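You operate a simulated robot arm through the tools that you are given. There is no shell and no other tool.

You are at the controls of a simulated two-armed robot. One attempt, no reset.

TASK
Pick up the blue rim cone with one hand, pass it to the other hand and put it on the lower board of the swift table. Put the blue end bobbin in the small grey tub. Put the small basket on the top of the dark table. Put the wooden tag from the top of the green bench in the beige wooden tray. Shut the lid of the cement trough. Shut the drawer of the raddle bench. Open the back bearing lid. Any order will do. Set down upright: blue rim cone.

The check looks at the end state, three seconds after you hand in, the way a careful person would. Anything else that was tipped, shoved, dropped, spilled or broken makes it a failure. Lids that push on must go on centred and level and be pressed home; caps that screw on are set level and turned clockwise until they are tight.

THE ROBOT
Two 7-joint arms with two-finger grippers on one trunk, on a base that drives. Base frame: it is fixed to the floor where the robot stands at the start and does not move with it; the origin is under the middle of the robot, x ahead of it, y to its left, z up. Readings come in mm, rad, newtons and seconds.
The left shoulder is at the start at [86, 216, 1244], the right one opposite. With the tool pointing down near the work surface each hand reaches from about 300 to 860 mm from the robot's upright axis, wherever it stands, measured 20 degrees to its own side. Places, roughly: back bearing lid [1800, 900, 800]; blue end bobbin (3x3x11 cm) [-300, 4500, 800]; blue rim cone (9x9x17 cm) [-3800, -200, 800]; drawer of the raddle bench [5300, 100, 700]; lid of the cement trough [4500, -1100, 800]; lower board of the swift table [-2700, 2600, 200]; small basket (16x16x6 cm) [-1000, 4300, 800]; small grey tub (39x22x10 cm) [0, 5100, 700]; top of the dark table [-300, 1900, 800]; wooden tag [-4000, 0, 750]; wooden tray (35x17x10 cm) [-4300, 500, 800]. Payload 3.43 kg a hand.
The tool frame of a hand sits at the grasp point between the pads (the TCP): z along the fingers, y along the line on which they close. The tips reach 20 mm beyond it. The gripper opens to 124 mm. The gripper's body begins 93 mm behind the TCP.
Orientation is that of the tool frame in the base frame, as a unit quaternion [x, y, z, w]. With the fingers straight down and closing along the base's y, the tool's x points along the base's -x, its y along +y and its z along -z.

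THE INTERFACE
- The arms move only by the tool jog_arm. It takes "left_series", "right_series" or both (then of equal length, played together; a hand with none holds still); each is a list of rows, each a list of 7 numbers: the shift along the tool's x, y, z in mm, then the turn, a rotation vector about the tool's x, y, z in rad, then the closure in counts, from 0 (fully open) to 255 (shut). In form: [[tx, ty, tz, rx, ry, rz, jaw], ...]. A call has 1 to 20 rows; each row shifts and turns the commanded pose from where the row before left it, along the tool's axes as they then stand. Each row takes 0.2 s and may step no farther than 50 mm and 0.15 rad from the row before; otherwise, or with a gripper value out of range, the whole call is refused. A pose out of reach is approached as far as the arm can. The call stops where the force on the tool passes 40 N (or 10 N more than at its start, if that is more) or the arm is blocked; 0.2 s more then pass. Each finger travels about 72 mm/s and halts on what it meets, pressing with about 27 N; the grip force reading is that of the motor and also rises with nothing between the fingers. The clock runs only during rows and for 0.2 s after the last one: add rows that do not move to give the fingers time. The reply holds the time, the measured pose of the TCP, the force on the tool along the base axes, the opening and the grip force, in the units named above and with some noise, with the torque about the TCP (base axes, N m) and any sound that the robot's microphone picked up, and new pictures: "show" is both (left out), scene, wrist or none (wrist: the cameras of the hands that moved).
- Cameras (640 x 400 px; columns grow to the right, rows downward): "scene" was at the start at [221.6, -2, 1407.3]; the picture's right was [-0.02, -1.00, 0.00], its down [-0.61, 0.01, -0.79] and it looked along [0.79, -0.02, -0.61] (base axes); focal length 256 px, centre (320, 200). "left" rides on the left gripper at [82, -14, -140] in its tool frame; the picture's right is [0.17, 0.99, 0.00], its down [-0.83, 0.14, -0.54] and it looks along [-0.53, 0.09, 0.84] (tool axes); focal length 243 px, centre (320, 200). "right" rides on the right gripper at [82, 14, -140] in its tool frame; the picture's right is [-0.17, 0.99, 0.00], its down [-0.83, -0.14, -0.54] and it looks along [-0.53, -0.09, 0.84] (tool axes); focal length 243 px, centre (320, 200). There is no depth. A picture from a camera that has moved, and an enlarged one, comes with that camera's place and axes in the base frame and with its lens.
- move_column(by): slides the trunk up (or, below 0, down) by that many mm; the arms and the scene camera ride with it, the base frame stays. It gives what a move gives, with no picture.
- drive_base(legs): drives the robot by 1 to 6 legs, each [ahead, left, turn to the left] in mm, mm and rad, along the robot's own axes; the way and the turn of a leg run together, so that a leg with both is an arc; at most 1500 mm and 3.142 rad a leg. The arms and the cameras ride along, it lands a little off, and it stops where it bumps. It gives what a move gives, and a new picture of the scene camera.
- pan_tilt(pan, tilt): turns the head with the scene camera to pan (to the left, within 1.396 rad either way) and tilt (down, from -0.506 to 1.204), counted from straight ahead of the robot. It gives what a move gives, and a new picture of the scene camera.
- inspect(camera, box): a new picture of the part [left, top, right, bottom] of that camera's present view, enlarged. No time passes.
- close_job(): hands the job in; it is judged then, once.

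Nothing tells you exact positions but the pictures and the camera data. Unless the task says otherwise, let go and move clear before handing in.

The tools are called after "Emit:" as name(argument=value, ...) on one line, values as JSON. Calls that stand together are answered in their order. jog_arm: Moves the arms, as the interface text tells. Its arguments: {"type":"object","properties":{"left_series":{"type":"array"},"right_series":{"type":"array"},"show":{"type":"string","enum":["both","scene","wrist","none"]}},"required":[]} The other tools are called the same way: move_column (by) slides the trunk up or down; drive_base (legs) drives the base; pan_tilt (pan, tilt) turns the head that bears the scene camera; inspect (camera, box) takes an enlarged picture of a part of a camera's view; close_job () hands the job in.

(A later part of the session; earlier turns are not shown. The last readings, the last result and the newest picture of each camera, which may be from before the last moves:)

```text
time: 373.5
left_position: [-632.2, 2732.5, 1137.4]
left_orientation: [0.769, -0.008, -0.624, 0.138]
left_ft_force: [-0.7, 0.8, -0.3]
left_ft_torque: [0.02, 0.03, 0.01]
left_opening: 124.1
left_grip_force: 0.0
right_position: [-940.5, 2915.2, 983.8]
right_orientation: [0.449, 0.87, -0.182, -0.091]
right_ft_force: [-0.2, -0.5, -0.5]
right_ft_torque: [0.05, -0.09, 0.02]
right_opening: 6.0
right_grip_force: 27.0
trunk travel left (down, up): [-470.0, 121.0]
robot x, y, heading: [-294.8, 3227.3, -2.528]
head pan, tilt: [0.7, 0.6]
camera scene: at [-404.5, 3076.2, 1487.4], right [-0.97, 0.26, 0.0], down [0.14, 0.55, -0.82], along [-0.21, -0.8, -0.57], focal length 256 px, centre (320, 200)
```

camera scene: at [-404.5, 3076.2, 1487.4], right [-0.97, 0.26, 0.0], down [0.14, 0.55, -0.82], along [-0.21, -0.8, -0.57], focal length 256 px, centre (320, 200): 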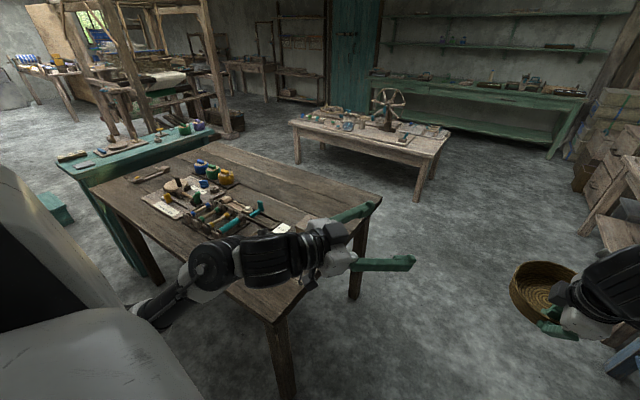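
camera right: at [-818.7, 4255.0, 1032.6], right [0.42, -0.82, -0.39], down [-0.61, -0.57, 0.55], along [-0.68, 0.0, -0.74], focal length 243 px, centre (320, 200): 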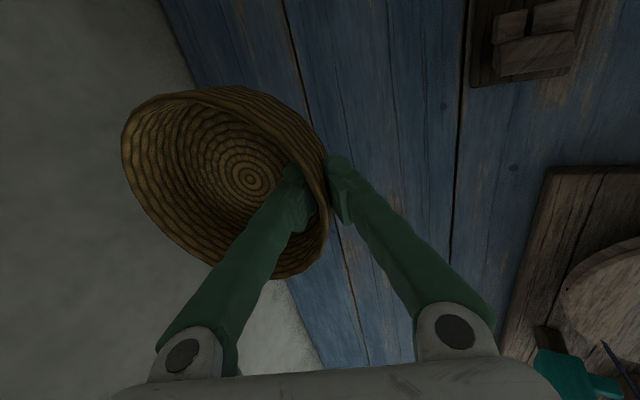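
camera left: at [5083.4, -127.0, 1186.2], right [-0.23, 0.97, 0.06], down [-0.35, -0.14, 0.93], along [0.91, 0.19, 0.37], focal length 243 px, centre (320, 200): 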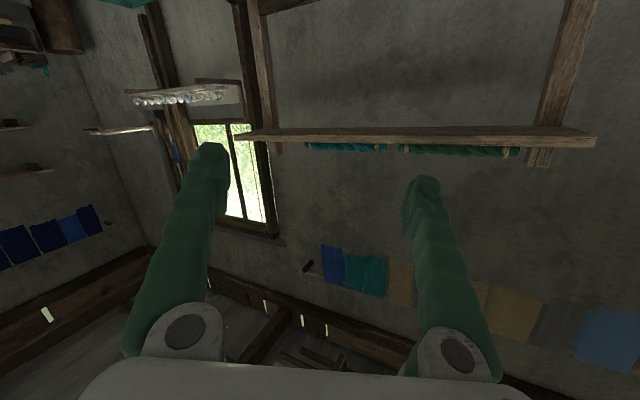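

The table's near end looks free for about 20 cm in from its edge. I'll go around to face that end and set the basket at about (−700, 2222).

Emit:
drive_base(legs=[[0, -190, 0.052], [780, 0, 0], [0, 0, 1.57]])

Emit:
pan_tilt(pan=0.0, tilt=0.7)

```text
time: 386.6
left_position: [-529.6, 2565.4, 1137.0]
left_orientation: [0.544, 0.544, -0.339, 0.542]
left_ft_force: [-0.7, 0.4, -0.2]
left_ft_torque: [0.0, -0.03, 0.02]
left_opening: 123.8
left_grip_force: 0.3
right_position: [-704.9, 2253.4, 983.9]
right_orientation: [-0.306, 0.93, -0.191, 0.066]
right_ft_force: [-0.1, 0.2, -0.6]
right_ft_torque: [0.06, 0.07, 0.04]
right_opening: 6.2
right_grip_force: 27.1
trunk travel left (down, up): [-470.0, 121.0]
robot x, y, heading: [-1026.7, 2895.4, -0.934]
head pan, tilt: [0.7, 0.6]
camera scene: at [-874.0, 2784.7, 1487.4], right [-0.24, -0.97, 0.0], down [-0.55, 0.13, -0.83], along [0.8, -0.2, -0.56], focal length 256 px, centre (320, 200)
```

scene: 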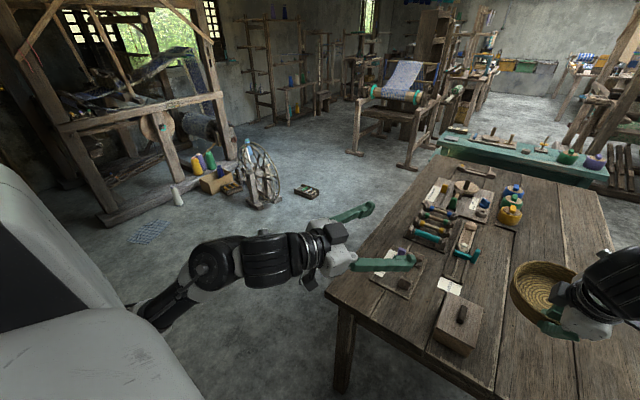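

```text
time: 387.6
left_position: [-529.4, 2566.5, 1136.0]
left_orientation: [0.544, 0.544, -0.339, 0.542]
left_ft_force: [0.4, 0.1, -0.3]
left_ft_torque: [-0.01, 0.03, -0.04]
left_opening: 124.2
left_grip_force: 0.0
right_position: [-705.6, 2254.7, 984.5]
right_orientation: [-0.306, 0.93, -0.191, 0.066]
right_ft_force: [-0.4, -0.4, -1.1]
right_ft_torque: [0.06, 0.06, 0.0]
right_opening: 5.9
right_grip_force: 27.1
trunk travel left (down, up): [-470.0, 121.0]
robot x, y, heading: [-1026.8, 2895.5, -0.943]
head pan, tilt: [0.0, 0.7]
camera scene: at [-909.6, 2737.1, 1478.8], right [-0.81, -0.59, 0.0], down [-0.38, 0.52, -0.76], along [0.45, -0.62, -0.64], focal length 256 px, centre (320, 200)
```

scene: 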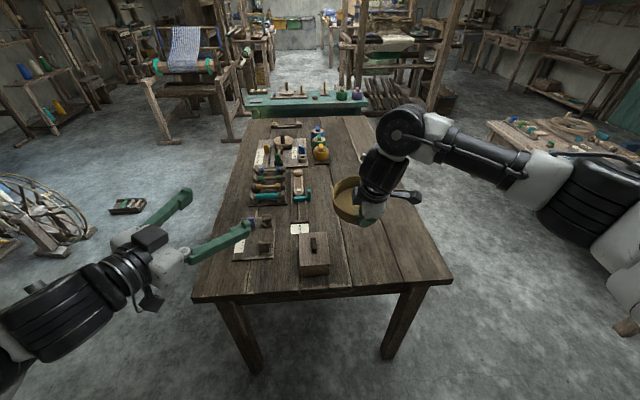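

The right half of the dark table is empty. I'll move the basket 105 mm to the right, clear of the wooden box, and check that it hangs level.

Emit:
jog_arm(right_series=[[35, 0, 0, 0, 0, 0, 255], [35, 0, 0, 0, 0, 0, 255], [35, 0, 0, 0, 0, 0, 255], [0, 15.6, 36.8, 0, 0, 0, 255], [0, 15.6, 36.8, 0, 0, 0, 255], [0, 0, 0, 0, 0, 0, 255]])

Emit:
inspect(camera="scene", box=[280, 140, 480, 300])

```text
time: 389.1
left_position: [-528.5, 2566.6, 1137.4]
left_orientation: [0.544, 0.543, -0.339, 0.542]
left_ft_force: [0.1, 0.1, 0.1]
left_ft_torque: [0.0, 0.02, -0.04]
left_opening: 123.9
left_grip_force: 0.1
right_position: [-788.6, 2193.6, 904.4]
right_orientation: [-0.306, 0.93, -0.192, 0.066]
right_ft_force: [-0.6, 0.5, -0.3]
right_ft_torque: [0.05, 0.07, 0.02]
right_opening: 6.0
right_grip_force: 26.9
trunk travel left (down, up): [-470.0, 121.0]
robot x, y, heading: [-1026.5, 2894.6, -0.937]
head pan, tilt: [0.0, 0.7]
camera scene: at [-910.0, 2737.5, 1478.9], right [-0.81, -0.59, 0.0], down [-0.38, 0.52, -0.77], along [0.45, -0.62, -0.64], focal length 256 px, centre (320, 200)
camera right: at [-896.4, 2198.2, 1027.2], right [-0.4, 0.83, -0.39], down [0.61, 0.56, 0.55], along [0.68, -0.02, -0.73], focal length 243 px, centre (320, 200)
```

scene: 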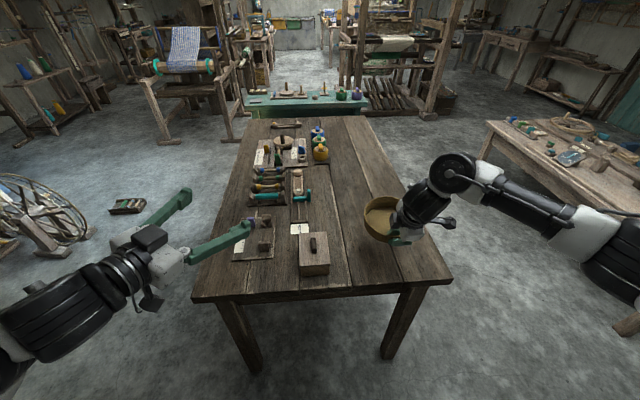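
right: 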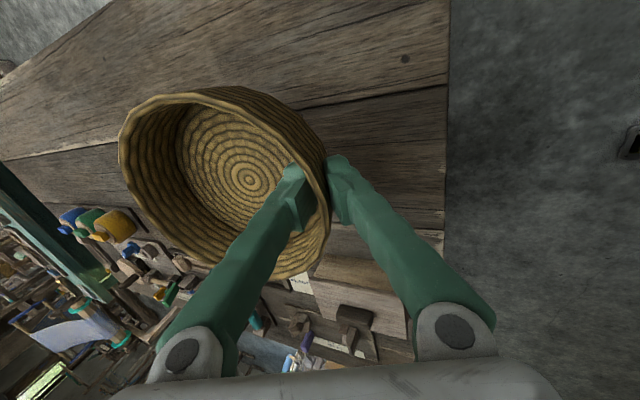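

```text
2.50 times, centred on (380, 220) of scene
camera zoom: at [-910.0, 2737.5, 1478.9], right [-0.81, -0.59, 0.0], down [-0.38, 0.52, -0.77], along [0.45, -0.62, -0.64], focal length 641 px, centre (170, 150)
```

zoom: 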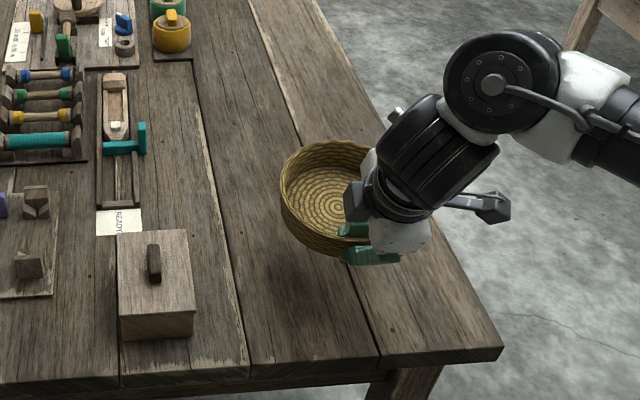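

The basket hangs level over bare planks. Lowering to contact.

Emit:
jog_arm(right_series=[[0, 11.7, 27.6, 0, 0, 0, 255], [0, 2.3, 5.5, 0, 0, 0, 255], [0, 2.3, 5.5, 0, 0, 0, 255], [0, 2, 4.6, 0, 0, 0, 255], [0, 2, 4.6, 0, 0, 0, 255]], show="none")

```text
time: 390.2
left_position: [-528.7, 2567.5, 1137.0]
left_orientation: [0.545, 0.543, -0.339, 0.542]
left_ft_force: [-0.1, 0.7, 1.1]
left_ft_torque: [-0.01, -0.02, 0.01]
left_opening: 124.2
left_grip_force: 0.1
right_position: [-788.0, 2190.9, 852.2]
right_orientation: [-0.307, 0.93, -0.191, 0.066]
right_ft_force: [1.1, 0.8, -0.6]
right_ft_torque: [0.03, 0.07, 0.0]
right_opening: 5.9
right_grip_force: 27.4
trunk travel left (down, up): [-470.0, 121.0]
robot x, y, heading: [-1027.3, 2897.3, -0.94]
head pan, tilt: [0.0, 0.7]
```

Emit:
jog_arm(right_series=[[0, 1.5, 3.7, 0, 0, 0, 255], [0, 1.5, 3.7, 0, 0, 0, 255], [0, 1.5, 3.7, 0, 0, 0, 255], [0, 1.5, 3.7, 0, 0, 0, 255]], show="none")

Emit:
inspect(camera="scene", box=[320, 160, 460, 280])

```text
time: 391.2
left_position: [-529.1, 2566.5, 1136.6]
left_orientation: [0.545, 0.543, -0.339, 0.542]
left_ft_force: [-0.2, -0.2, -0.2]
left_ft_torque: [-0.04, 0.01, 0.01]
left_opening: 123.9
left_grip_force: 0.1
right_position: [-789.2, 2190.3, 835.5]
right_orientation: [-0.307, 0.93, -0.192, 0.065]
right_ft_force: [-0.1, 0.2, -0.9]
right_ft_torque: [0.05, 0.05, 0.0]
right_opening: 6.4
right_grip_force: 26.9
trunk travel left (down, up): [-470.0, 121.0]
robot x, y, heading: [-1030.1, 2890.8, -0.936]
head pan, tilt: [0.0, 0.7]
```

```text
3.33 times, centred on (390, 220) of scene
camera zoom: at [-909.7, 2737.0, 1478.8], right [-0.81, -0.59, 0.0], down [-0.38, 0.52, -0.76], along [0.45, -0.62, -0.64], focal length 855 px, centre (87, 133)
```

zoom: 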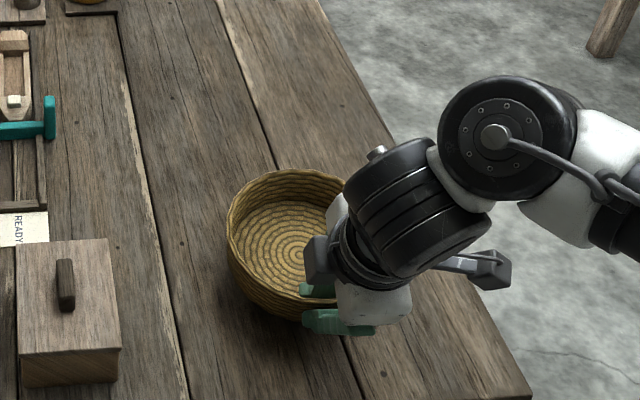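

Emit:
jog_arm(right_series=[[0, 1.5, 3.7, 0, 0, 0, 255], [0, 1.5, 3.7, 0, 0, 0, 255], [0, 1.5, 3.7, 0, 0, 0, 255], [0, 1.5, 3.7, 0, 0, 0, 255], [0, 1.5, 3.7, 0, 0, 0, 255]], show="none")

```text
time: 392.4
left_position: [-528.4, 2565.8, 1137.4]
left_orientation: [0.544, 0.543, -0.339, 0.542]
left_ft_force: [-0.3, -0.4, 0.5]
left_ft_torque: [0.05, -0.01, -0.01]
left_opening: 124.1
left_grip_force: 0.0
right_position: [-787.4, 2190.5, 815.9]
right_orientation: [-0.307, 0.93, -0.192, 0.065]
right_ft_force: [-0.1, 0.1, -0.6]
right_ft_torque: [0.06, 0.04, 0.01]
right_opening: 6.1
right_grip_force: 26.9
trunk travel left (down, up): [-470.0, 121.0]
robot x, y, heading: [-1028.0, 2899.1, -0.94]
head pan, tilt: [0.0, 0.7]
```

Emit:
jog_arm(right_series=[[0, 1.2, 2.8, 0, 0, 0, 255], [0, 1.2, 2.8, 0, 0, 0, 255], [0, 1.2, 2.8, 0, 0, 0, 255], [0, 1.2, 2.8, 0, 0, 0, 255], [0, 1.2, 2.8, 0, 0, 0, 255]], show="none")

Emit:
inspect(camera="scene", box=[320, 160, 460, 280])

```text
time: 393.6
left_position: [-529.0, 2568.8, 1138.2]
left_orientation: [0.544, 0.542, -0.339, 0.543]
left_ft_force: [0.2, -0.4, -0.9]
left_ft_torque: [-0.03, 0.01, 0.02]
left_opening: 124.0
left_grip_force: 0.1
right_position: [-787.3, 2191.1, 804.4]
right_orientation: [-0.306, 0.929, -0.194, 0.067]
right_ft_force: [-3.2, 1.0, 27.2]
right_ft_torque: [-0.1, -0.12, 0.0]
right_opening: 6.0
right_grip_force: 26.9
trunk travel left (down, up): [-470.0, 121.0]
robot x, y, heading: [-1024.9, 2894.6, -0.939]
head pan, tilt: [0.0, 0.7]
```

```text
3.33 times, centred on (390, 220) of scene
camera zoom: at [-911.1, 2740.4, 1479.4], right [-0.81, -0.59, 0.0], down [-0.38, 0.52, -0.77], along [0.45, -0.62, -0.64], focal length 855 px, centre (87, 133)
```

zoom: 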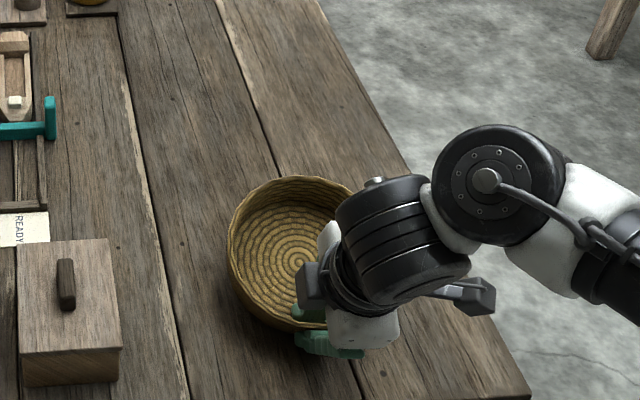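

Contact felt. I'll ease up, open the fingers and withdraw along the slant.

Emit:
jog_arm(right_series=[[0, -0.8, -1.8, 0, 0, 0, 230], [0, 0, 0, 0, 0, 0, 170], [0, 0, 0, 0, 0, 0, 130], [0, 0, 0, 0, 0, 0, 130], [0, -3, -20, 0, 0, 0, 130], [0, -3, -30, 0, 0, 0, 130], [0, 0, -40, 0, 0, 0, 130], [0, 0, -40, 0, 0, 0, 130], [0, 10, -40, 0, 0, 0, 130], [0, 10, -40, 0, 0, 0, 130]])

Emit:
inspect(camera="scene", box=[280, 140, 480, 300])

```text
time: 395.9
left_position: [-528.8, 2567.1, 1137.3]
left_orientation: [0.544, 0.543, -0.339, 0.542]
left_ft_force: [0.1, 0.0, 0.5]
left_ft_torque: [-0.02, 0.02, 0.02]
left_opening: 124.0
left_grip_force: 0.0
right_position: [-846.4, 2267.5, 991.2]
right_orientation: [-0.305, 0.931, -0.191, 0.064]
right_ft_force: [-0.6, 0.0, 0.3]
right_ft_torque: [-0.01, 0.02, -0.02]
right_opening: 60.5
right_grip_force: 0.1
trunk travel left (down, up): [-470.0, 121.0]
robot x, y, heading: [-1026.7, 2898.7, -0.941]
head pan, tilt: [0.0, 0.7]
camera scene: at [-910.2, 2738.5, 1479.0], right [-0.81, -0.59, 0.0], down [-0.38, 0.52, -0.77], along [0.45, -0.62, -0.64], focal length 256 px, centre (320, 200)
camera right: at [-954.0, 2273.5, 1114.5], right [-0.4, 0.83, -0.39], down [0.62, 0.56, 0.55], along [0.68, -0.02, -0.74], focal length 243 px, centre (320, 200)
```

scene: 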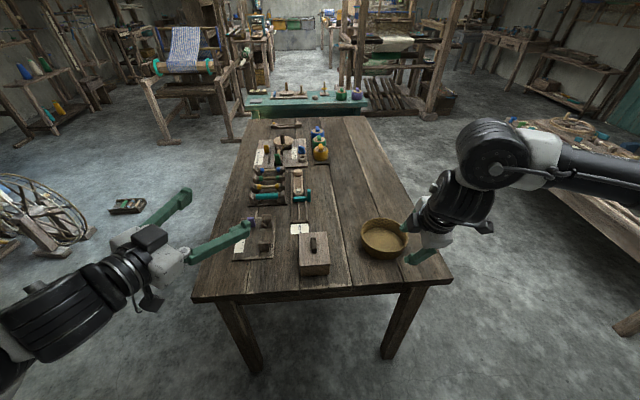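
right: 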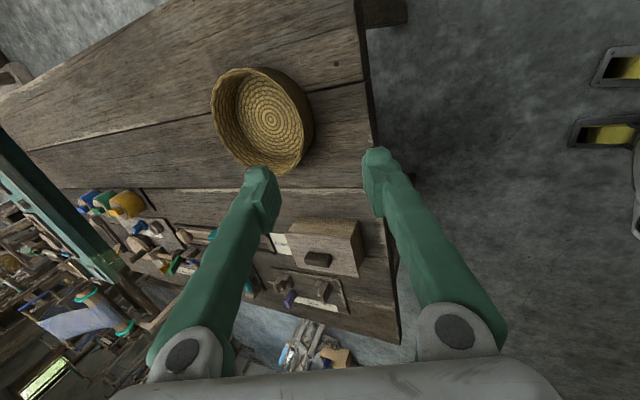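

```text
2.50 times, centred on (380, 220) of scene
camera zoom: at [-910.2, 2738.5, 1479.0], right [-0.81, -0.59, 0.0], down [-0.38, 0.52, -0.77], along [0.45, -0.62, -0.64], focal length 641 px, centre (170, 150)
```

zoom: 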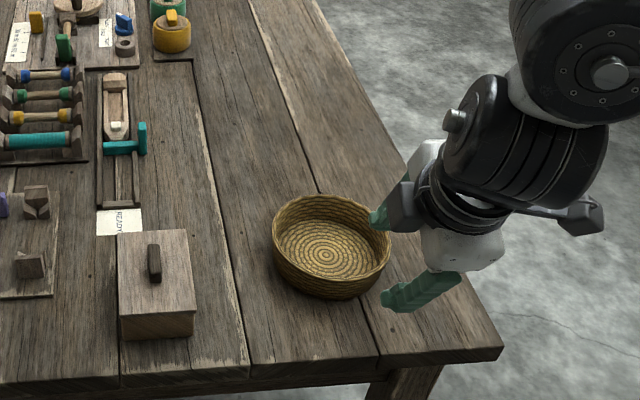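

The basket stands on the dark table. Next I'll head for the far green bench with the cone, tag and tray. I'll turn and look down that way.

Emit:
drive_base(legs=[[-100, 0, 0], [0, 0, -1.536]])

Emit:
pan_tilt(pan=0.0, tilt=0.45)

Emit:
inspect(camera="scene", box=[140, 40, 460, 240])

```text
time: 402.2
left_position: [-1383.4, 2458.4, 1136.1]
left_orientation: [0.769, 0.022, -0.618, 0.162]
left_ft_force: [-0.4, 0.1, 0.1]
left_ft_torque: [-0.04, 0.02, 0.01]
left_opening: 124.1
left_grip_force: 0.1
right_position: [-1701.8, 2756.3, 990.6]
right_orientation: [0.414, 0.888, -0.184, -0.082]
right_ft_force: [0.0, 0.0, 0.5]
right_ft_torque: [-0.02, 0.01, 0.01]
right_opening: 60.8
right_grip_force: 0.1
trunk travel left (down, up): [-470.0, 121.0]
robot x, y, heading: [-1085.2, 2980.6, -2.443]
head pan, tilt: [0.0, 0.7]
camera scene: at [-1234.8, 2851.2, 1478.8], right [-0.64, 0.77, 0.0], down [0.49, 0.41, -0.76], along [-0.59, -0.49, -0.64], focal length 256 px, centre (320, 200)
```

scene: 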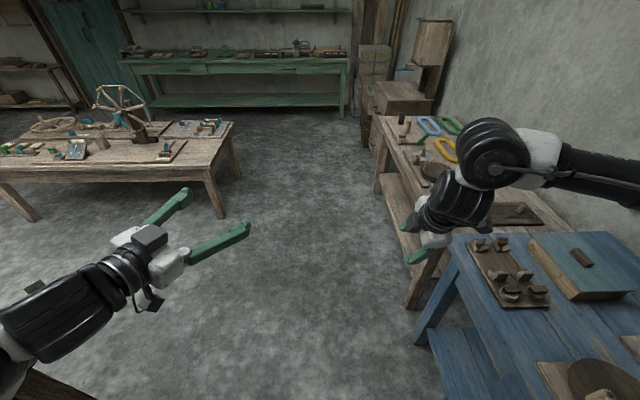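

```text
time: 403.0
left_position: [-1385.2, 2459.3, 1136.9]
left_orientation: [0.768, 0.024, -0.618, 0.164]
left_ft_force: [0.2, -0.1, 0.5]
left_ft_torque: [0.0, -0.01, -0.02]
left_opening: 123.9
left_grip_force: 0.1
right_position: [-1702.4, 2756.7, 990.8]
right_orientation: [0.415, 0.887, -0.184, -0.083]
right_ft_force: [-0.3, 0.6, 0.3]
right_ft_torque: [0.0, 0.0, 0.0]
right_opening: 61.0
right_grip_force: 0.1
trunk travel left (down, up): [-470.0, 121.0]
robot x, y, heading: [-1083.8, 2977.3, -2.442]
head pan, tilt: [0.0, 0.45]
camera scene: at [-1240.2, 2846.7, 1500.9], right [-0.64, 0.77, 0.0], down [0.33, 0.28, -0.9], along [-0.69, -0.58, -0.44], focal length 256 px, centre (320, 200)
```

scene: 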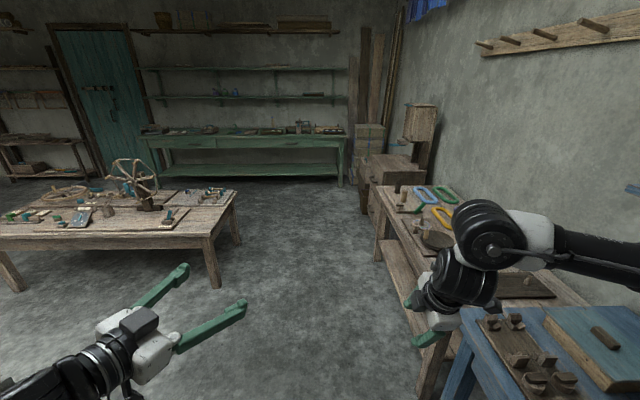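

```text
2.00 times, centred on (300, 140) of scene
camera zoom: at [-1240.2, 2846.7, 1500.9], right [-0.64, 0.77, 0.0], down [0.33, 0.28, -0.9], along [-0.69, -0.58, -0.44], focal length 513 px, centre (360, 320)
```

zoom: 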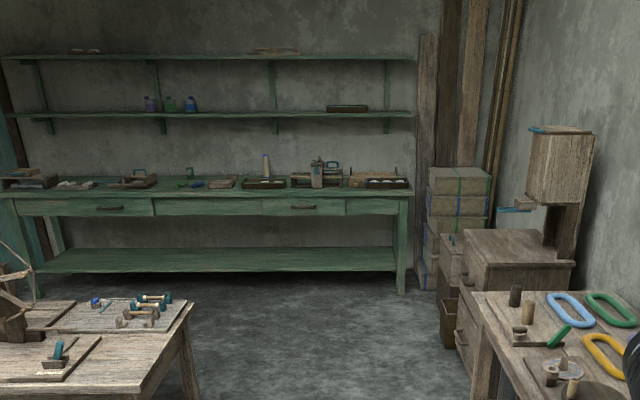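

The green bench along the far wall holds the cone, tag and tray; the swift table with its lower board is the one on my right with the coloured loops. I'll restore the right hand's vertical pose and drive toward the green bench.

Emit:
jog_arm(right_series=[[0, 0, 0, -0.13, 0, 0, 60], [0, 0, 0, -0.13, 0, 0, 0], [0, 0, 0, -0.14, 0, 0, 0], [0, 0, 0, 0, 0, 0.15, 0], [0, 0, 0, 0, 0, 0.15, 0], [0, 0, 0, 0, 0, 0.15, 0], [0, 0, 0, 0, 0, 0.15, 0], [0, 0, 0, 0, 0, 0.15, 0], [0, 0, 0, 0, 0, 0.15, 0], [0, 0, 0, 0, 0, 0.15, 0], [0, 0, 0, 0, 0, 0.15, 0], [0, 0, 0, 0, 0, 0.15, 0], [0, 0, -20, 0, 0, 0.15, 0], [0, 0, -40, 0, 0, 0, 0]], show="none")

Emit:
drive_base(legs=[[0, 0, -0.034], [1400, 270, 0], [1200, 0, 0]])

Emit:
pan_tilt(pan=0.1, tilt=0.45)

```text
time: 406.0
left_position: [-1383.8, 2458.3, 1136.6]
left_orientation: [0.769, 0.023, -0.618, 0.164]
left_ft_force: [0.6, 0.2, -0.1]
left_ft_torque: [-0.03, 0.02, 0.03]
left_opening: 123.8
left_grip_force: 0.0
right_position: [-1700.2, 2757.1, 1052.2]
right_orientation: [0.927, 0.375, -0.003, 0.004]
right_ft_force: [-0.4, -0.3, 0.0]
right_ft_torque: [-0.04, 0.01, 0.0]
right_opening: 124.2
right_grip_force: 0.1
trunk travel left (down, up): [-470.0, 121.0]
robot x, y, heading: [-1089.8, 2971.8, -2.446]
head pan, tilt: [0.0, 0.45]
```

```text
time: 422.2
left_position: [-3311.4, 658.0, 1136.8]
left_orientation: [0.768, 0.012, -0.621, 0.154]
left_ft_force: [0.0, 0.3, -0.4]
left_ft_torque: [0.0, 0.03, 0.0]
left_opening: 124.1
left_grip_force: 0.0
right_position: [-3618.6, 967.3, 1050.8]
right_orientation: [0.932, 0.361, -0.003, 0.005]
right_ft_force: [-1.0, -1.3, -0.2]
right_ft_torque: [-0.02, 0.0, -0.01]
right_opening: 123.9
right_grip_force: 0.0
trunk travel left (down, up): [-470.0, 121.0]
robot x, y, heading: [-2999.8, 1164.3, -2.479]
head pan, tilt: [0.0, 0.45]
camera scene: at [-3154.9, 1041.8, 1501.0], right [-0.62, 0.79, 0.0], down [0.34, 0.27, -0.9], along [-0.71, -0.55, -0.44], focal length 256 px, centre (320, 200)
```

scene: 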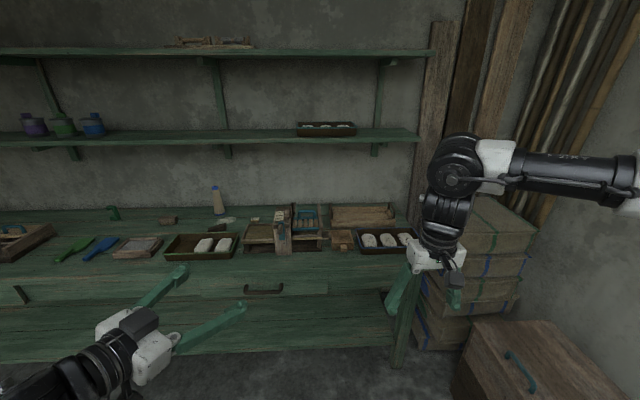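

```text
time: 422.9
left_position: [-3311.2, 658.5, 1137.1]
left_orientation: [0.769, 0.011, -0.621, 0.153]
left_ft_force: [0.8, 0.2, 0.8]
left_ft_torque: [0.0, 0.0, 0.0]
left_opening: 123.8
left_grip_force: 0.1
right_position: [-3619.8, 967.1, 1051.0]
right_orientation: [0.932, 0.362, -0.003, 0.003]
right_ft_force: [-0.1, -0.6, 0.3]
right_ft_torque: [-0.04, 0.0, -0.01]
right_opening: 123.9
right_grip_force: 0.1
trunk travel left (down, up): [-470.0, 121.0]
robot x, y, heading: [-2996.1, 1169.0, -2.476]
head pan, tilt: [0.099, 0.45]
camera scene: at [-3149.2, 1034.8, 1501.0], right [-0.69, 0.72, 0.0], down [0.31, 0.3, -0.9], along [-0.65, -0.62, -0.44], focal length 256 px, centre (320, 200)
```

scene: 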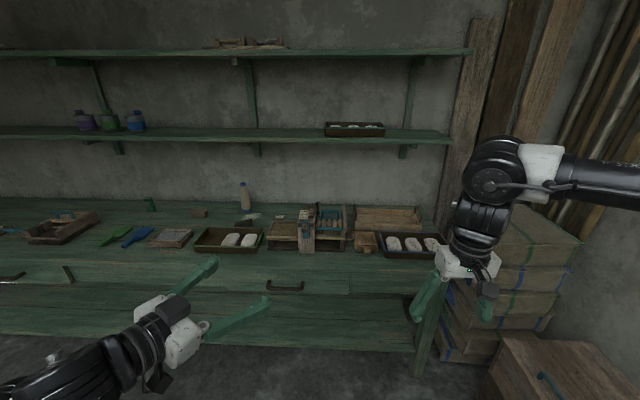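

Emit:
inspect(camera="scene", box=[180, 160, 320, 260])

Emit:
inspect(camera="scene", box=[320, 170, 460, 270])

Emit:
inspect(camera="scene", box=[250, 190, 350, 260])

```text
4.00 times, centred on (250, 210) of scene
camera zoom: at [-3149.2, 1034.8, 1501.0], right [-0.69, 0.72, 0.0], down [0.31, 0.3, -0.9], along [-0.65, -0.62, -0.44], focal length 1026 px, centre (600, 160)
```

zoom: 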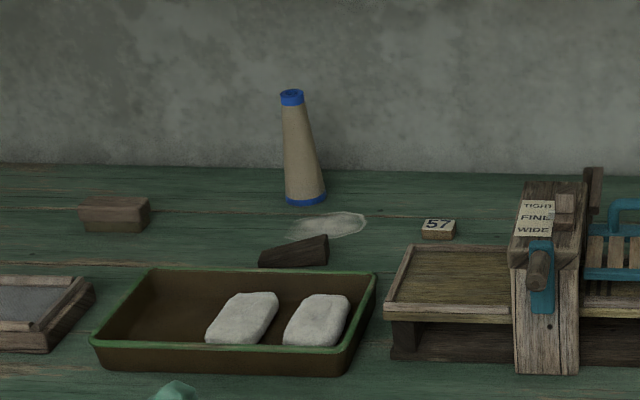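

```text
4.00 times, centred on (390, 220) of scene
camera zoom: at [-3149.2, 1034.8, 1501.0], right [-0.69, 0.72, 0.0], down [0.31, 0.3, -0.9], along [-0.65, -0.62, -0.44], focal length 1026 px, centre (40, 120)
```

zoom: 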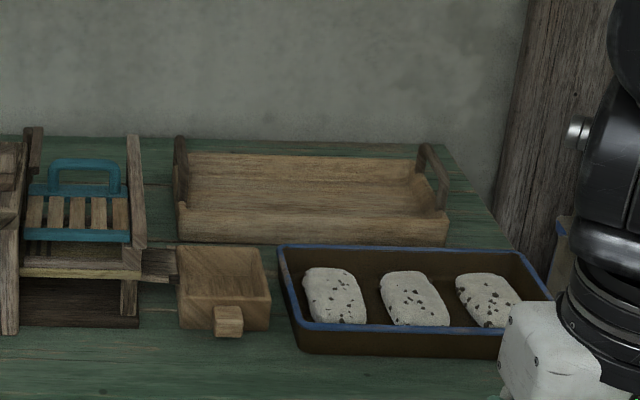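

```text
5.71 times, centred on (300, 225) of scene
camera zoom: at [-3149.2, 1034.8, 1501.0], right [-0.69, 0.72, 0.0], down [0.31, 0.3, -0.9], along [-0.65, -0.62, -0.44], focal length 1466 px, centre (434, 57)
```

zoom: 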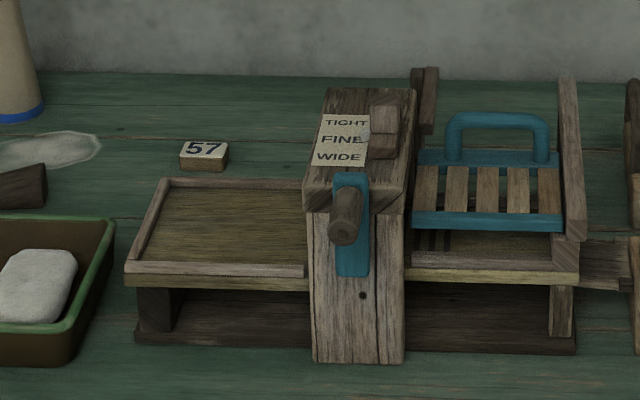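

The cone (beige with blue rims) stands at about (−3855, −282), the tag "57" at (−3922, −36), and the beige tray with end handles at (−4332, 437), all under a wall shelf near z 1180. I'll move up to the bench, in front of the tag.

Emit:
drive_base(legs=[[640, 0, 0], [0, 527, 0]])

Emit:
pan_tilt(pan=0.0, tilt=0.65)

```text
time: 434.6
left_position: [-3495.6, -167.5, 1137.2]
left_orientation: [0.769, 0.012, -0.62, 0.154]
left_ft_force: [0.3, 0.7, 0.3]
left_ft_torque: [0.01, 0.03, -0.01]
left_opening: 124.2
left_grip_force: 0.1
right_position: [-3804.9, 141.0, 1050.6]
right_orientation: [0.932, 0.362, -0.003, 0.004]
right_ft_force: [0.8, -0.7, 0.5]
right_ft_torque: [0.02, -0.03, -0.02]
right_opening: 123.7
right_grip_force: 0.0
trunk travel left (down, up): [-470.0, 121.0]
robot x, y, heading: [-3186.2, 341.0, -2.48]
head pan, tilt: [0.099, 0.45]
camera scene: at [-3335.0, 209.6, 1501.0], right [-0.69, 0.72, 0.0], down [0.31, 0.3, -0.9], along [-0.65, -0.62, -0.44], focal length 256 px, centre (320, 200)
```

scene: 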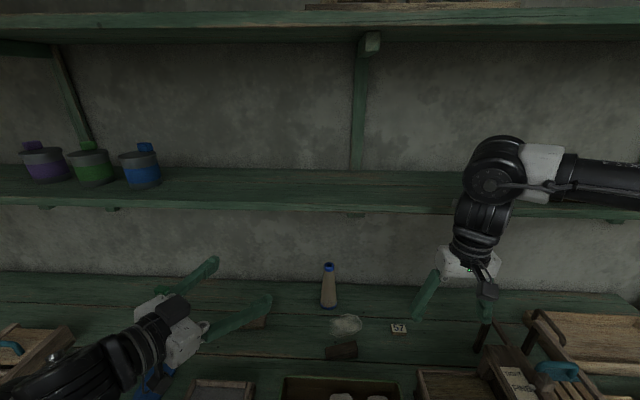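

```text
time: 435.3
left_position: [-3495.5, -168.2, 1137.2]
left_orientation: [0.769, 0.012, -0.621, 0.154]
left_ft_force: [0.2, 0.4, 0.0]
left_ft_torque: [-0.03, 0.0, 0.0]
left_opening: 123.9
left_grip_force: 0.0
right_position: [-3805.2, 140.2, 1051.0]
right_orientation: [0.932, 0.363, -0.002, 0.003]
right_ft_force: [-0.1, -0.5, 0.2]
right_ft_torque: [0.0, 0.01, 0.06]
right_opening: 124.0
right_grip_force: 0.1
trunk travel left (down, up): [-470.0, 121.0]
robot x, y, heading: [-3182.8, 339.9, -2.474]
head pan, tilt: [0.0, 0.649]
camera scene: at [-3336.9, 219.5, 1483.2], right [-0.62, 0.79, 0.0], down [0.48, 0.37, -0.8], along [-0.63, -0.49, -0.6], focal length 256 px, centre (320, 200)
```

scene: 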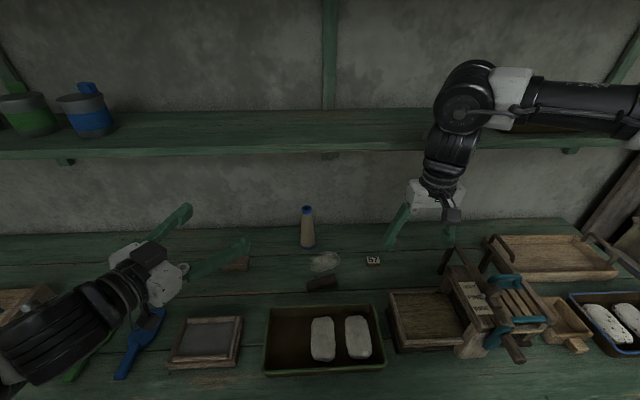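

Emit:
inspect(camera="scene", box=[280, 190, 420, 300])

Emit:
inspect(camera="right", box=[0, 0, 640, 400])

```text
3.64 times, centred on (350, 245) of scene
camera zoom: at [-3336.9, 219.5, 1483.2], right [-0.62, 0.79, 0.0], down [0.48, 0.37, -0.8], along [-0.63, -0.49, -0.6], focal length 933 px, centre (211, 36)
```

zoom: 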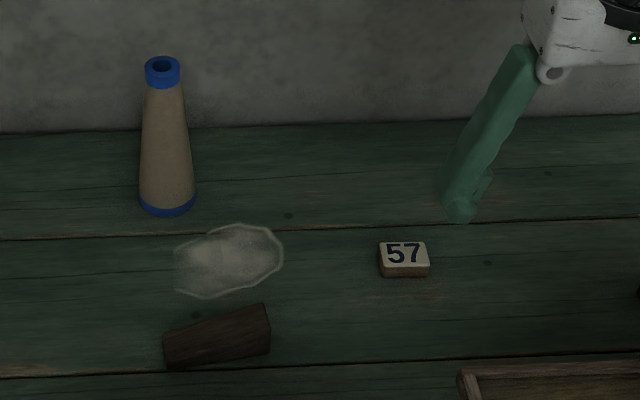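

```text
1.00 times, centred on (320, 200) of right (not enlarged: the box is as wide or as high as the picture)
camera zoom: at [-3734.6, 187.2, 1191.4], right [0.54, -0.84, 0.01], down [-0.71, -0.45, 0.55], along [-0.45, -0.3, -0.84], focal length 243 px, centre (320, 200)
```

zoom: 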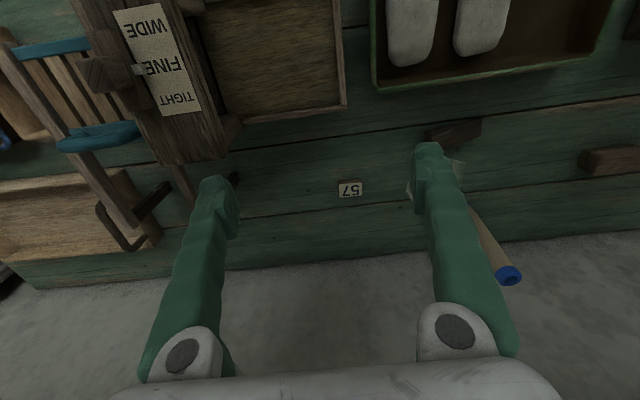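

The tag's top centre triangulates to forward 769, left −180, z≈789 (bench ≈ 773). I'll tilt the right hand 20° forward to stay clear of the shelf and approach.

Emit:
jog_arm(right_series=[[0, 0, 0, 0, 0, 0.0785, 60], [0, 0, 0, 0, -0.12, 0, 100], [0, 0, 0, 0, -0.12, 0, 100], [0, 0, 0, 0, -0.11, 0, 100], [-12.3, 9, 38, 0, 0, 0, 100], [-12.3, 9, 38, 0, 0, 0, 100], [-12.3, 9, 38, 0, 0, 0, 100], [-12.3, 9, 38, 0, 0, 0, 100], [-12.3, 9, 38, 0, 0, 0, 100], [0, 0, 0, 0, 0, 0, 100]])

Emit:
inspect(camera="right", box=[220, 80, 420, 240])

```text
time: 437.5
left_position: [-3496.2, -166.6, 1137.5]
left_orientation: [0.769, 0.012, -0.621, 0.154]
left_ft_force: [-0.5, -0.1, -0.8]
left_ft_torque: [0.02, 0.01, 0.01]
left_opening: 123.8
left_grip_force: 0.2
right_position: [-3874.2, 28.6, 895.2]
right_orientation: [0.931, 0.32, -0.168, 0.059]
right_ft_force: [0.6, 0.1, -1.7]
right_ft_torque: [-0.02, 0.0, -0.03]
right_opening: 75.4
right_grip_force: 0.1
trunk travel left (down, up): [-470.0, 121.0]
robot x, y, heading: [-3183.2, 339.7, -2.481]
head pan, tilt: [0.0, 0.649]
camera scene: at [-3336.6, 220.3, 1483.3], right [-0.62, 0.79, 0.0], down [0.48, 0.37, -0.8], along [-0.63, -0.49, -0.6], focal length 256 px, centre (320, 200)
camera right: at [-3766.8, 94.9, 998.3], right [0.48, -0.87, 0.06], down [-0.55, -0.25, 0.8], along [-0.68, -0.42, -0.6], focal length 243 px, centre (320, 200)
```

scene: 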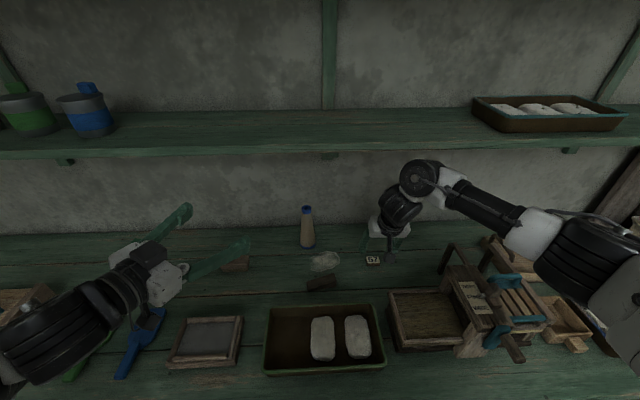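
right: 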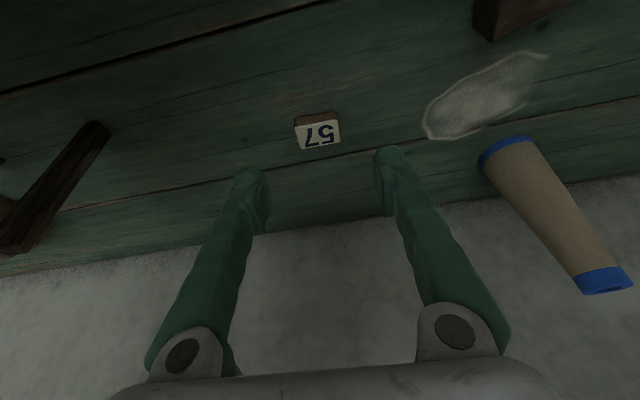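

```text
2.50 times, centred on (320, 160) of right
camera zoom: at [-3766.8, 94.9, 998.3], right [0.48, -0.87, 0.06], down [-0.55, -0.25, 0.8], along [-0.68, -0.42, -0.6], focal length 606 px, centre (320, 300)
```

zoom: 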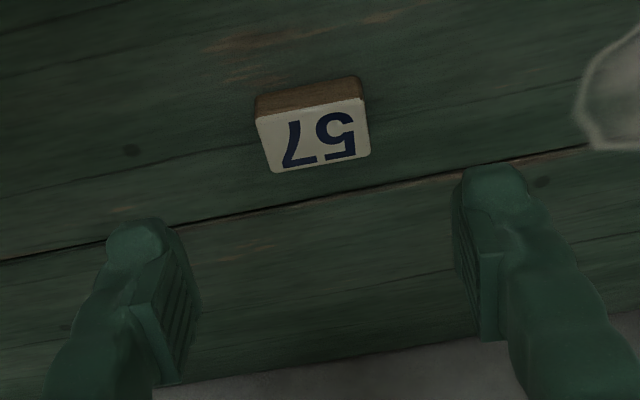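

Emit:
jog_arm(right_series=[[2, 0, 40, 0, 0, 0, 100], [2, 0, 35, 0, 0, 0, 100], [0, 0, 17, 0, 0, 0, 100], [0, 0, 0, 0, 0, 0, 100]], show="none")

Emit:
inspect(camera="right", box=[220, 80, 420, 240])

Emit:
inspect(camera="scene", box=[320, 200, 440, 290])

```text
time: 438.5
left_position: [-3496.5, -166.8, 1136.1]
left_orientation: [0.769, 0.011, -0.621, 0.154]
left_ft_force: [0.3, 0.0, 0.2]
left_ft_torque: [0.01, 0.02, -0.01]
left_opening: 124.2
left_grip_force: 0.1
right_position: [-3895.0, 8.3, 807.9]
right_orientation: [0.931, 0.32, -0.167, 0.06]
right_ft_force: [0.5, -0.5, 0.6]
right_ft_torque: [0.0, 0.02, 0.02]
right_opening: 75.4
right_grip_force: 0.0
trunk travel left (down, up): [-470.0, 121.0]
robot x, y, heading: [-3181.9, 339.5, -2.472]
head pan, tilt: [0.0, 0.649]
```

```text
2.50 times, centred on (320, 160) of right
camera zoom: at [-3788.5, 76.2, 911.2], right [0.48, -0.87, 0.06], down [-0.55, -0.25, 0.79], along [-0.68, -0.42, -0.6], focal length 606 px, centre (320, 300)
```

zoom: 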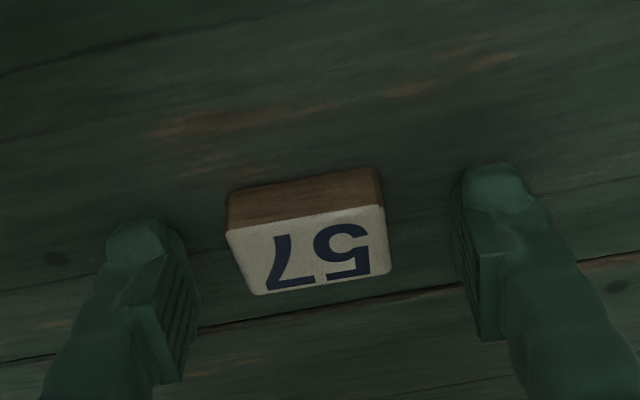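

```text
4.44 times, centred on (380, 245) of scene
camera zoom: at [-3337.0, 219.7, 1483.2], right [-0.62, 0.79, 0.0], down [0.48, 0.37, -0.8], along [-0.63, -0.49, -0.6], focal length 1140 px, centre (53, 0)
```

zoom: 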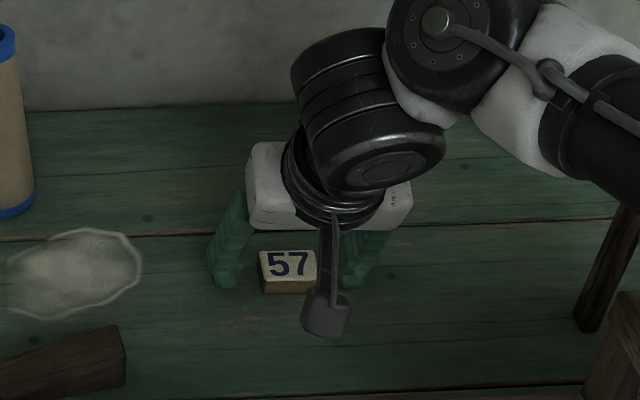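

Emit:
jog_arm(right_series=[[2, 0, 4, 0, 0, 0, 100], [1, 0, 3, 0, 0, 0, 100], [1, 0, 2, 0, 0, 0, 100]], show="none")

```text
time: 439.3
left_position: [-3493.6, -168.2, 1139.1]
left_orientation: [0.768, 0.012, -0.621, 0.154]
left_ft_force: [-0.7, -0.7, 0.9]
left_ft_torque: [0.03, 0.0, -0.02]
left_opening: 124.2
left_grip_force: 0.0
right_position: [-3896.4, 9.5, 802.3]
right_orientation: [0.93, 0.32, -0.17, 0.061]
right_ft_force: [3.1, 0.5, 20.9]
right_ft_torque: [0.87, 0.43, -0.15]
right_opening: 75.4
right_grip_force: 0.5
trunk travel left (down, up): [-470.0, 121.0]
robot x, y, heading: [-3184.7, 342.5, -2.478]
head pan, tilt: [0.0, 0.649]
```

Emit:
jog_arm(right_series=[[0, 0, -2, 0, 0, 0, 100], [0, 0, 0, 0, 0, 0, 180], [0, 0, 0, 0, 0, 0, 230], [0, 0, 0, 0, 0, 0, 255], [0, 0, 0, 0, 0, 0, 255]], show="none")

Emit:
inspect(camera="right", box=[220, 80, 420, 240])

```text
time: 440.5
left_position: [-3494.3, -165.3, 1137.4]
left_orientation: [0.768, 0.012, -0.621, 0.155]
left_ft_force: [-0.3, 0.2, -0.5]
left_ft_torque: [0.03, 0.01, 0.03]
left_opening: 124.0
left_grip_force: 0.1
right_position: [-3892.5, 11.6, 801.2]
right_orientation: [0.93, 0.32, -0.169, 0.061]
right_ft_force: [-5.0, 6.2, 27.0]
right_ft_torque: [0.66, 0.37, -0.04]
right_opening: 42.3
right_grip_force: 27.4
trunk travel left (down, up): [-470.0, 121.0]
robot x, y, heading: [-3189.6, 344.2, -2.475]
head pan, tilt: [0.0, 0.649]
```

```text
2.50 times, centred on (320, 160) of right
camera zoom: at [-3786.9, 78.9, 904.8], right [0.49, -0.87, 0.07], down [-0.55, -0.25, 0.8], along [-0.68, -0.42, -0.6], focal length 606 px, centre (320, 300)
```

zoom: 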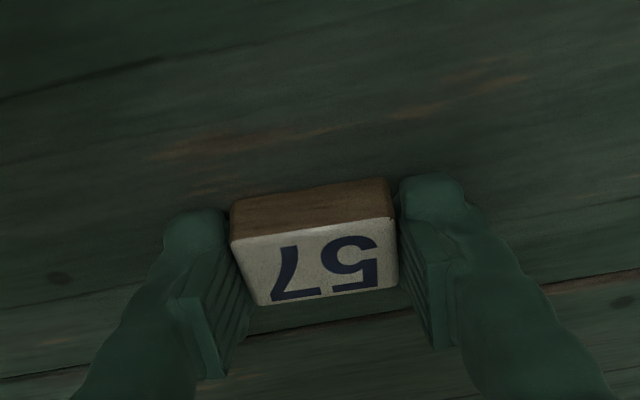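

The tag is gripped (42 mm). Lifting it.

Emit:
jog_arm(right_series=[[0, 0, -5, 0, 0, 0, 255], [0, 0, -15, 0, 0, 0, 255], [0, 0, -30, 0, 0, 0, 255], [0, 0, -40, 0, 0, 0, 255], [0, 0, -40, 0, 0, 0, 255], [10, 0, -40, 0, 0, 0, 255]])

```text
time: 441.9
left_position: [-3494.2, -167.5, 1137.2]
left_orientation: [0.768, 0.013, -0.621, 0.154]
left_ft_force: [0.9, 0.8, -1.1]
left_ft_torque: [0.0, 0.05, 0.02]
left_opening: 123.9
left_grip_force: 0.1
right_position: [-3839.3, 54.7, 954.8]
right_orientation: [0.931, 0.319, -0.165, 0.06]
right_ft_force: [0.2, 0.4, -0.6]
right_ft_torque: [-0.02, 0.02, -0.01]
right_opening: 41.8
right_grip_force: 27.0
trunk travel left (down, up): [-470.0, 121.0]
robot x, y, heading: [-3183.1, 343.1, -2.473]
head pan, tilt: [0.0, 0.649]
camera scene: at [-3335.0, 219.3, 1483.0], right [-0.62, 0.79, 0.0], down [0.47, 0.37, -0.8], along [-0.63, -0.49, -0.6], focal length 256 px, centre (320, 200)
camera right: at [-3732.2, 121.7, 1058.5], right [0.48, -0.87, 0.06], down [-0.55, -0.25, 0.79], along [-0.68, -0.42, -0.61], focal length 243 px, centre (320, 200)
```

scene: 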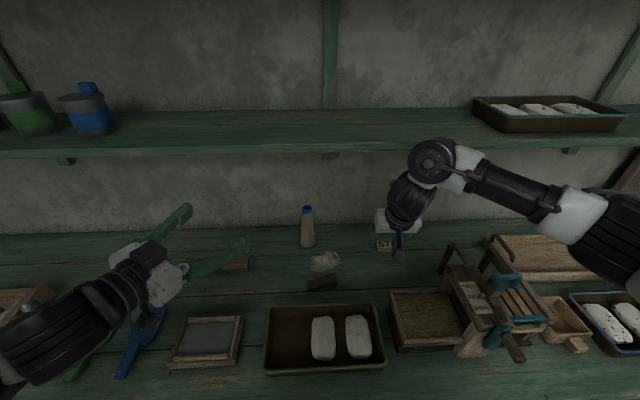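
right: 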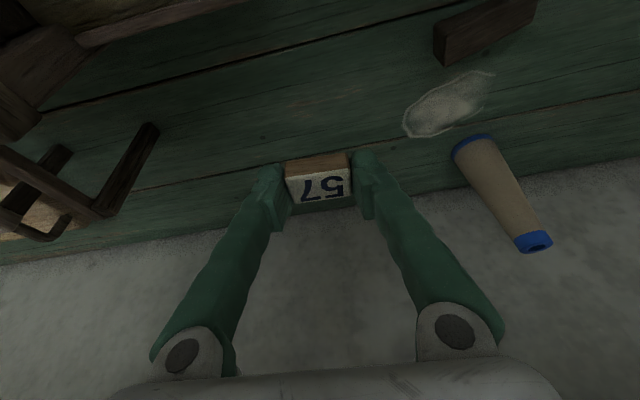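

The tag is secure. I'll raise it above the press, slide right along the bench to the beige tray.

Emit:
jog_arm(right_series=[[-13.7, 0, -37.6, 0, 0, 0, 255], [-13.7, 0, -37.6, 0, 0, 0, 255], [-13.7, 0, -37.6, 0, 0, 0, 255]], show="none")

Emit:
drive_base(legs=[[0, -600, 0]])

Emit:
inspect(camera="scene", box=[280, 170, 480, 310])

Emit:
inspect(camera="right", box=[0, 0, 640, 400])

```text
time: 442.7
left_position: [-3494.7, -167.3, 1137.4]
left_orientation: [0.769, 0.012, -0.62, 0.154]
left_ft_force: [-0.4, 1.0, -0.5]
left_ft_torque: [-0.01, 0.0, 0.0]
left_opening: 124.5
left_grip_force: 0.0
right_position: [-3840.1, 57.2, 1075.1]
right_orientation: [0.931, 0.319, -0.166, 0.06]
right_ft_force: [0.8, 0.8, -0.4]
right_ft_torque: [0.02, 0.0, -0.01]
right_opening: 42.0
right_grip_force: 26.7
trunk travel left (down, up): [-470.0, 121.0]
robot x, y, heading: [-3179.8, 343.1, -2.475]
head pan, tilt: [0.0, 0.649]
```

```text
time: 451.1
left_position: [-3862.3, 298.9, 1137.1]
left_orientation: [0.769, 0.012, -0.62, 0.155]
left_ft_force: [0.7, 0.2, 0.7]
left_ft_torque: [0.0, 0.03, 0.03]
left_opening: 123.9
left_grip_force: 0.1
right_position: [-4207.6, 522.3, 1075.4]
right_orientation: [0.93, 0.32, -0.168, 0.06]
right_ft_force: [-0.1, -1.1, -0.4]
right_ft_torque: [-0.03, 0.0, 0.02]
right_opening: 42.2
right_grip_force: 27.1
trunk travel left (down, up): [-470.0, 121.0]
robot x, y, heading: [-3549.5, 805.9, -2.477]
head pan, tilt: [0.0, 0.649]
camera scene: at [-3703.9, 686.7, 1483.2], right [-0.62, 0.79, 0.0], down [0.48, 0.37, -0.8], along [-0.63, -0.49, -0.6], focal length 256 px, centre (320, 200)
```

scene: 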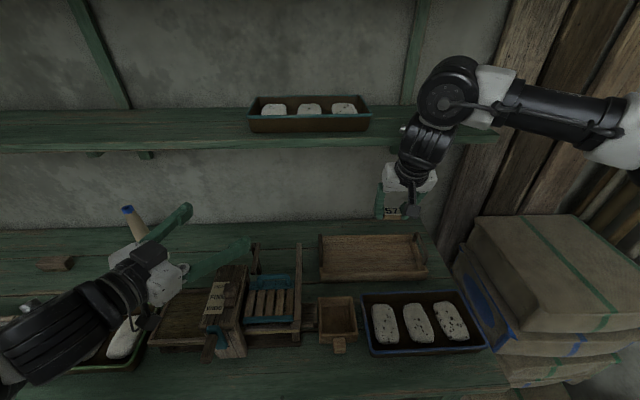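

```text
2.86 times, centred on (380, 240) of scene
camera zoom: at [-3703.9, 686.7, 1483.2], right [-0.62, 0.79, 0.0], down [0.48, 0.37, -0.8], along [-0.63, -0.49, -0.6], focal length 733 px, centre (149, 86)
```

zoom: 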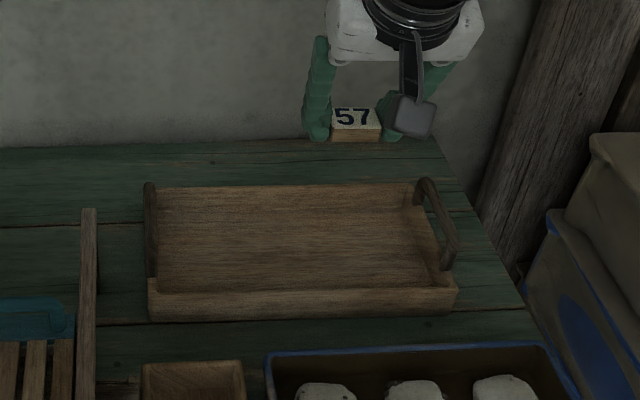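

```text
1.00 times, centred on (320, 200) of right (not enlarged: the box is as wide or as high as the picture)
camera zoom: at [-4100.6, 589.5, 1177.9], right [0.49, -0.87, 0.06], down [-0.55, -0.25, 0.79], along [-0.68, -0.42, -0.6], focal length 243 px, centre (320, 200)
```

zoom: 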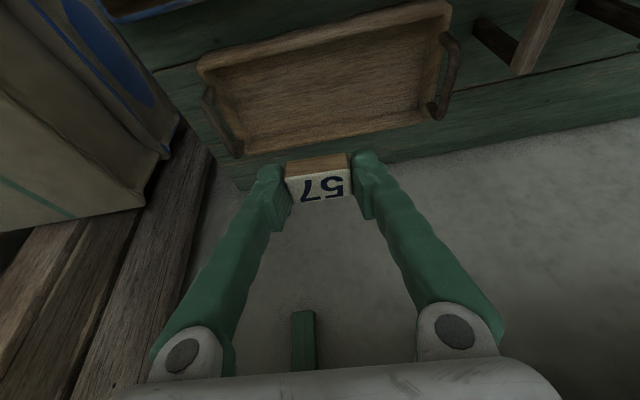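

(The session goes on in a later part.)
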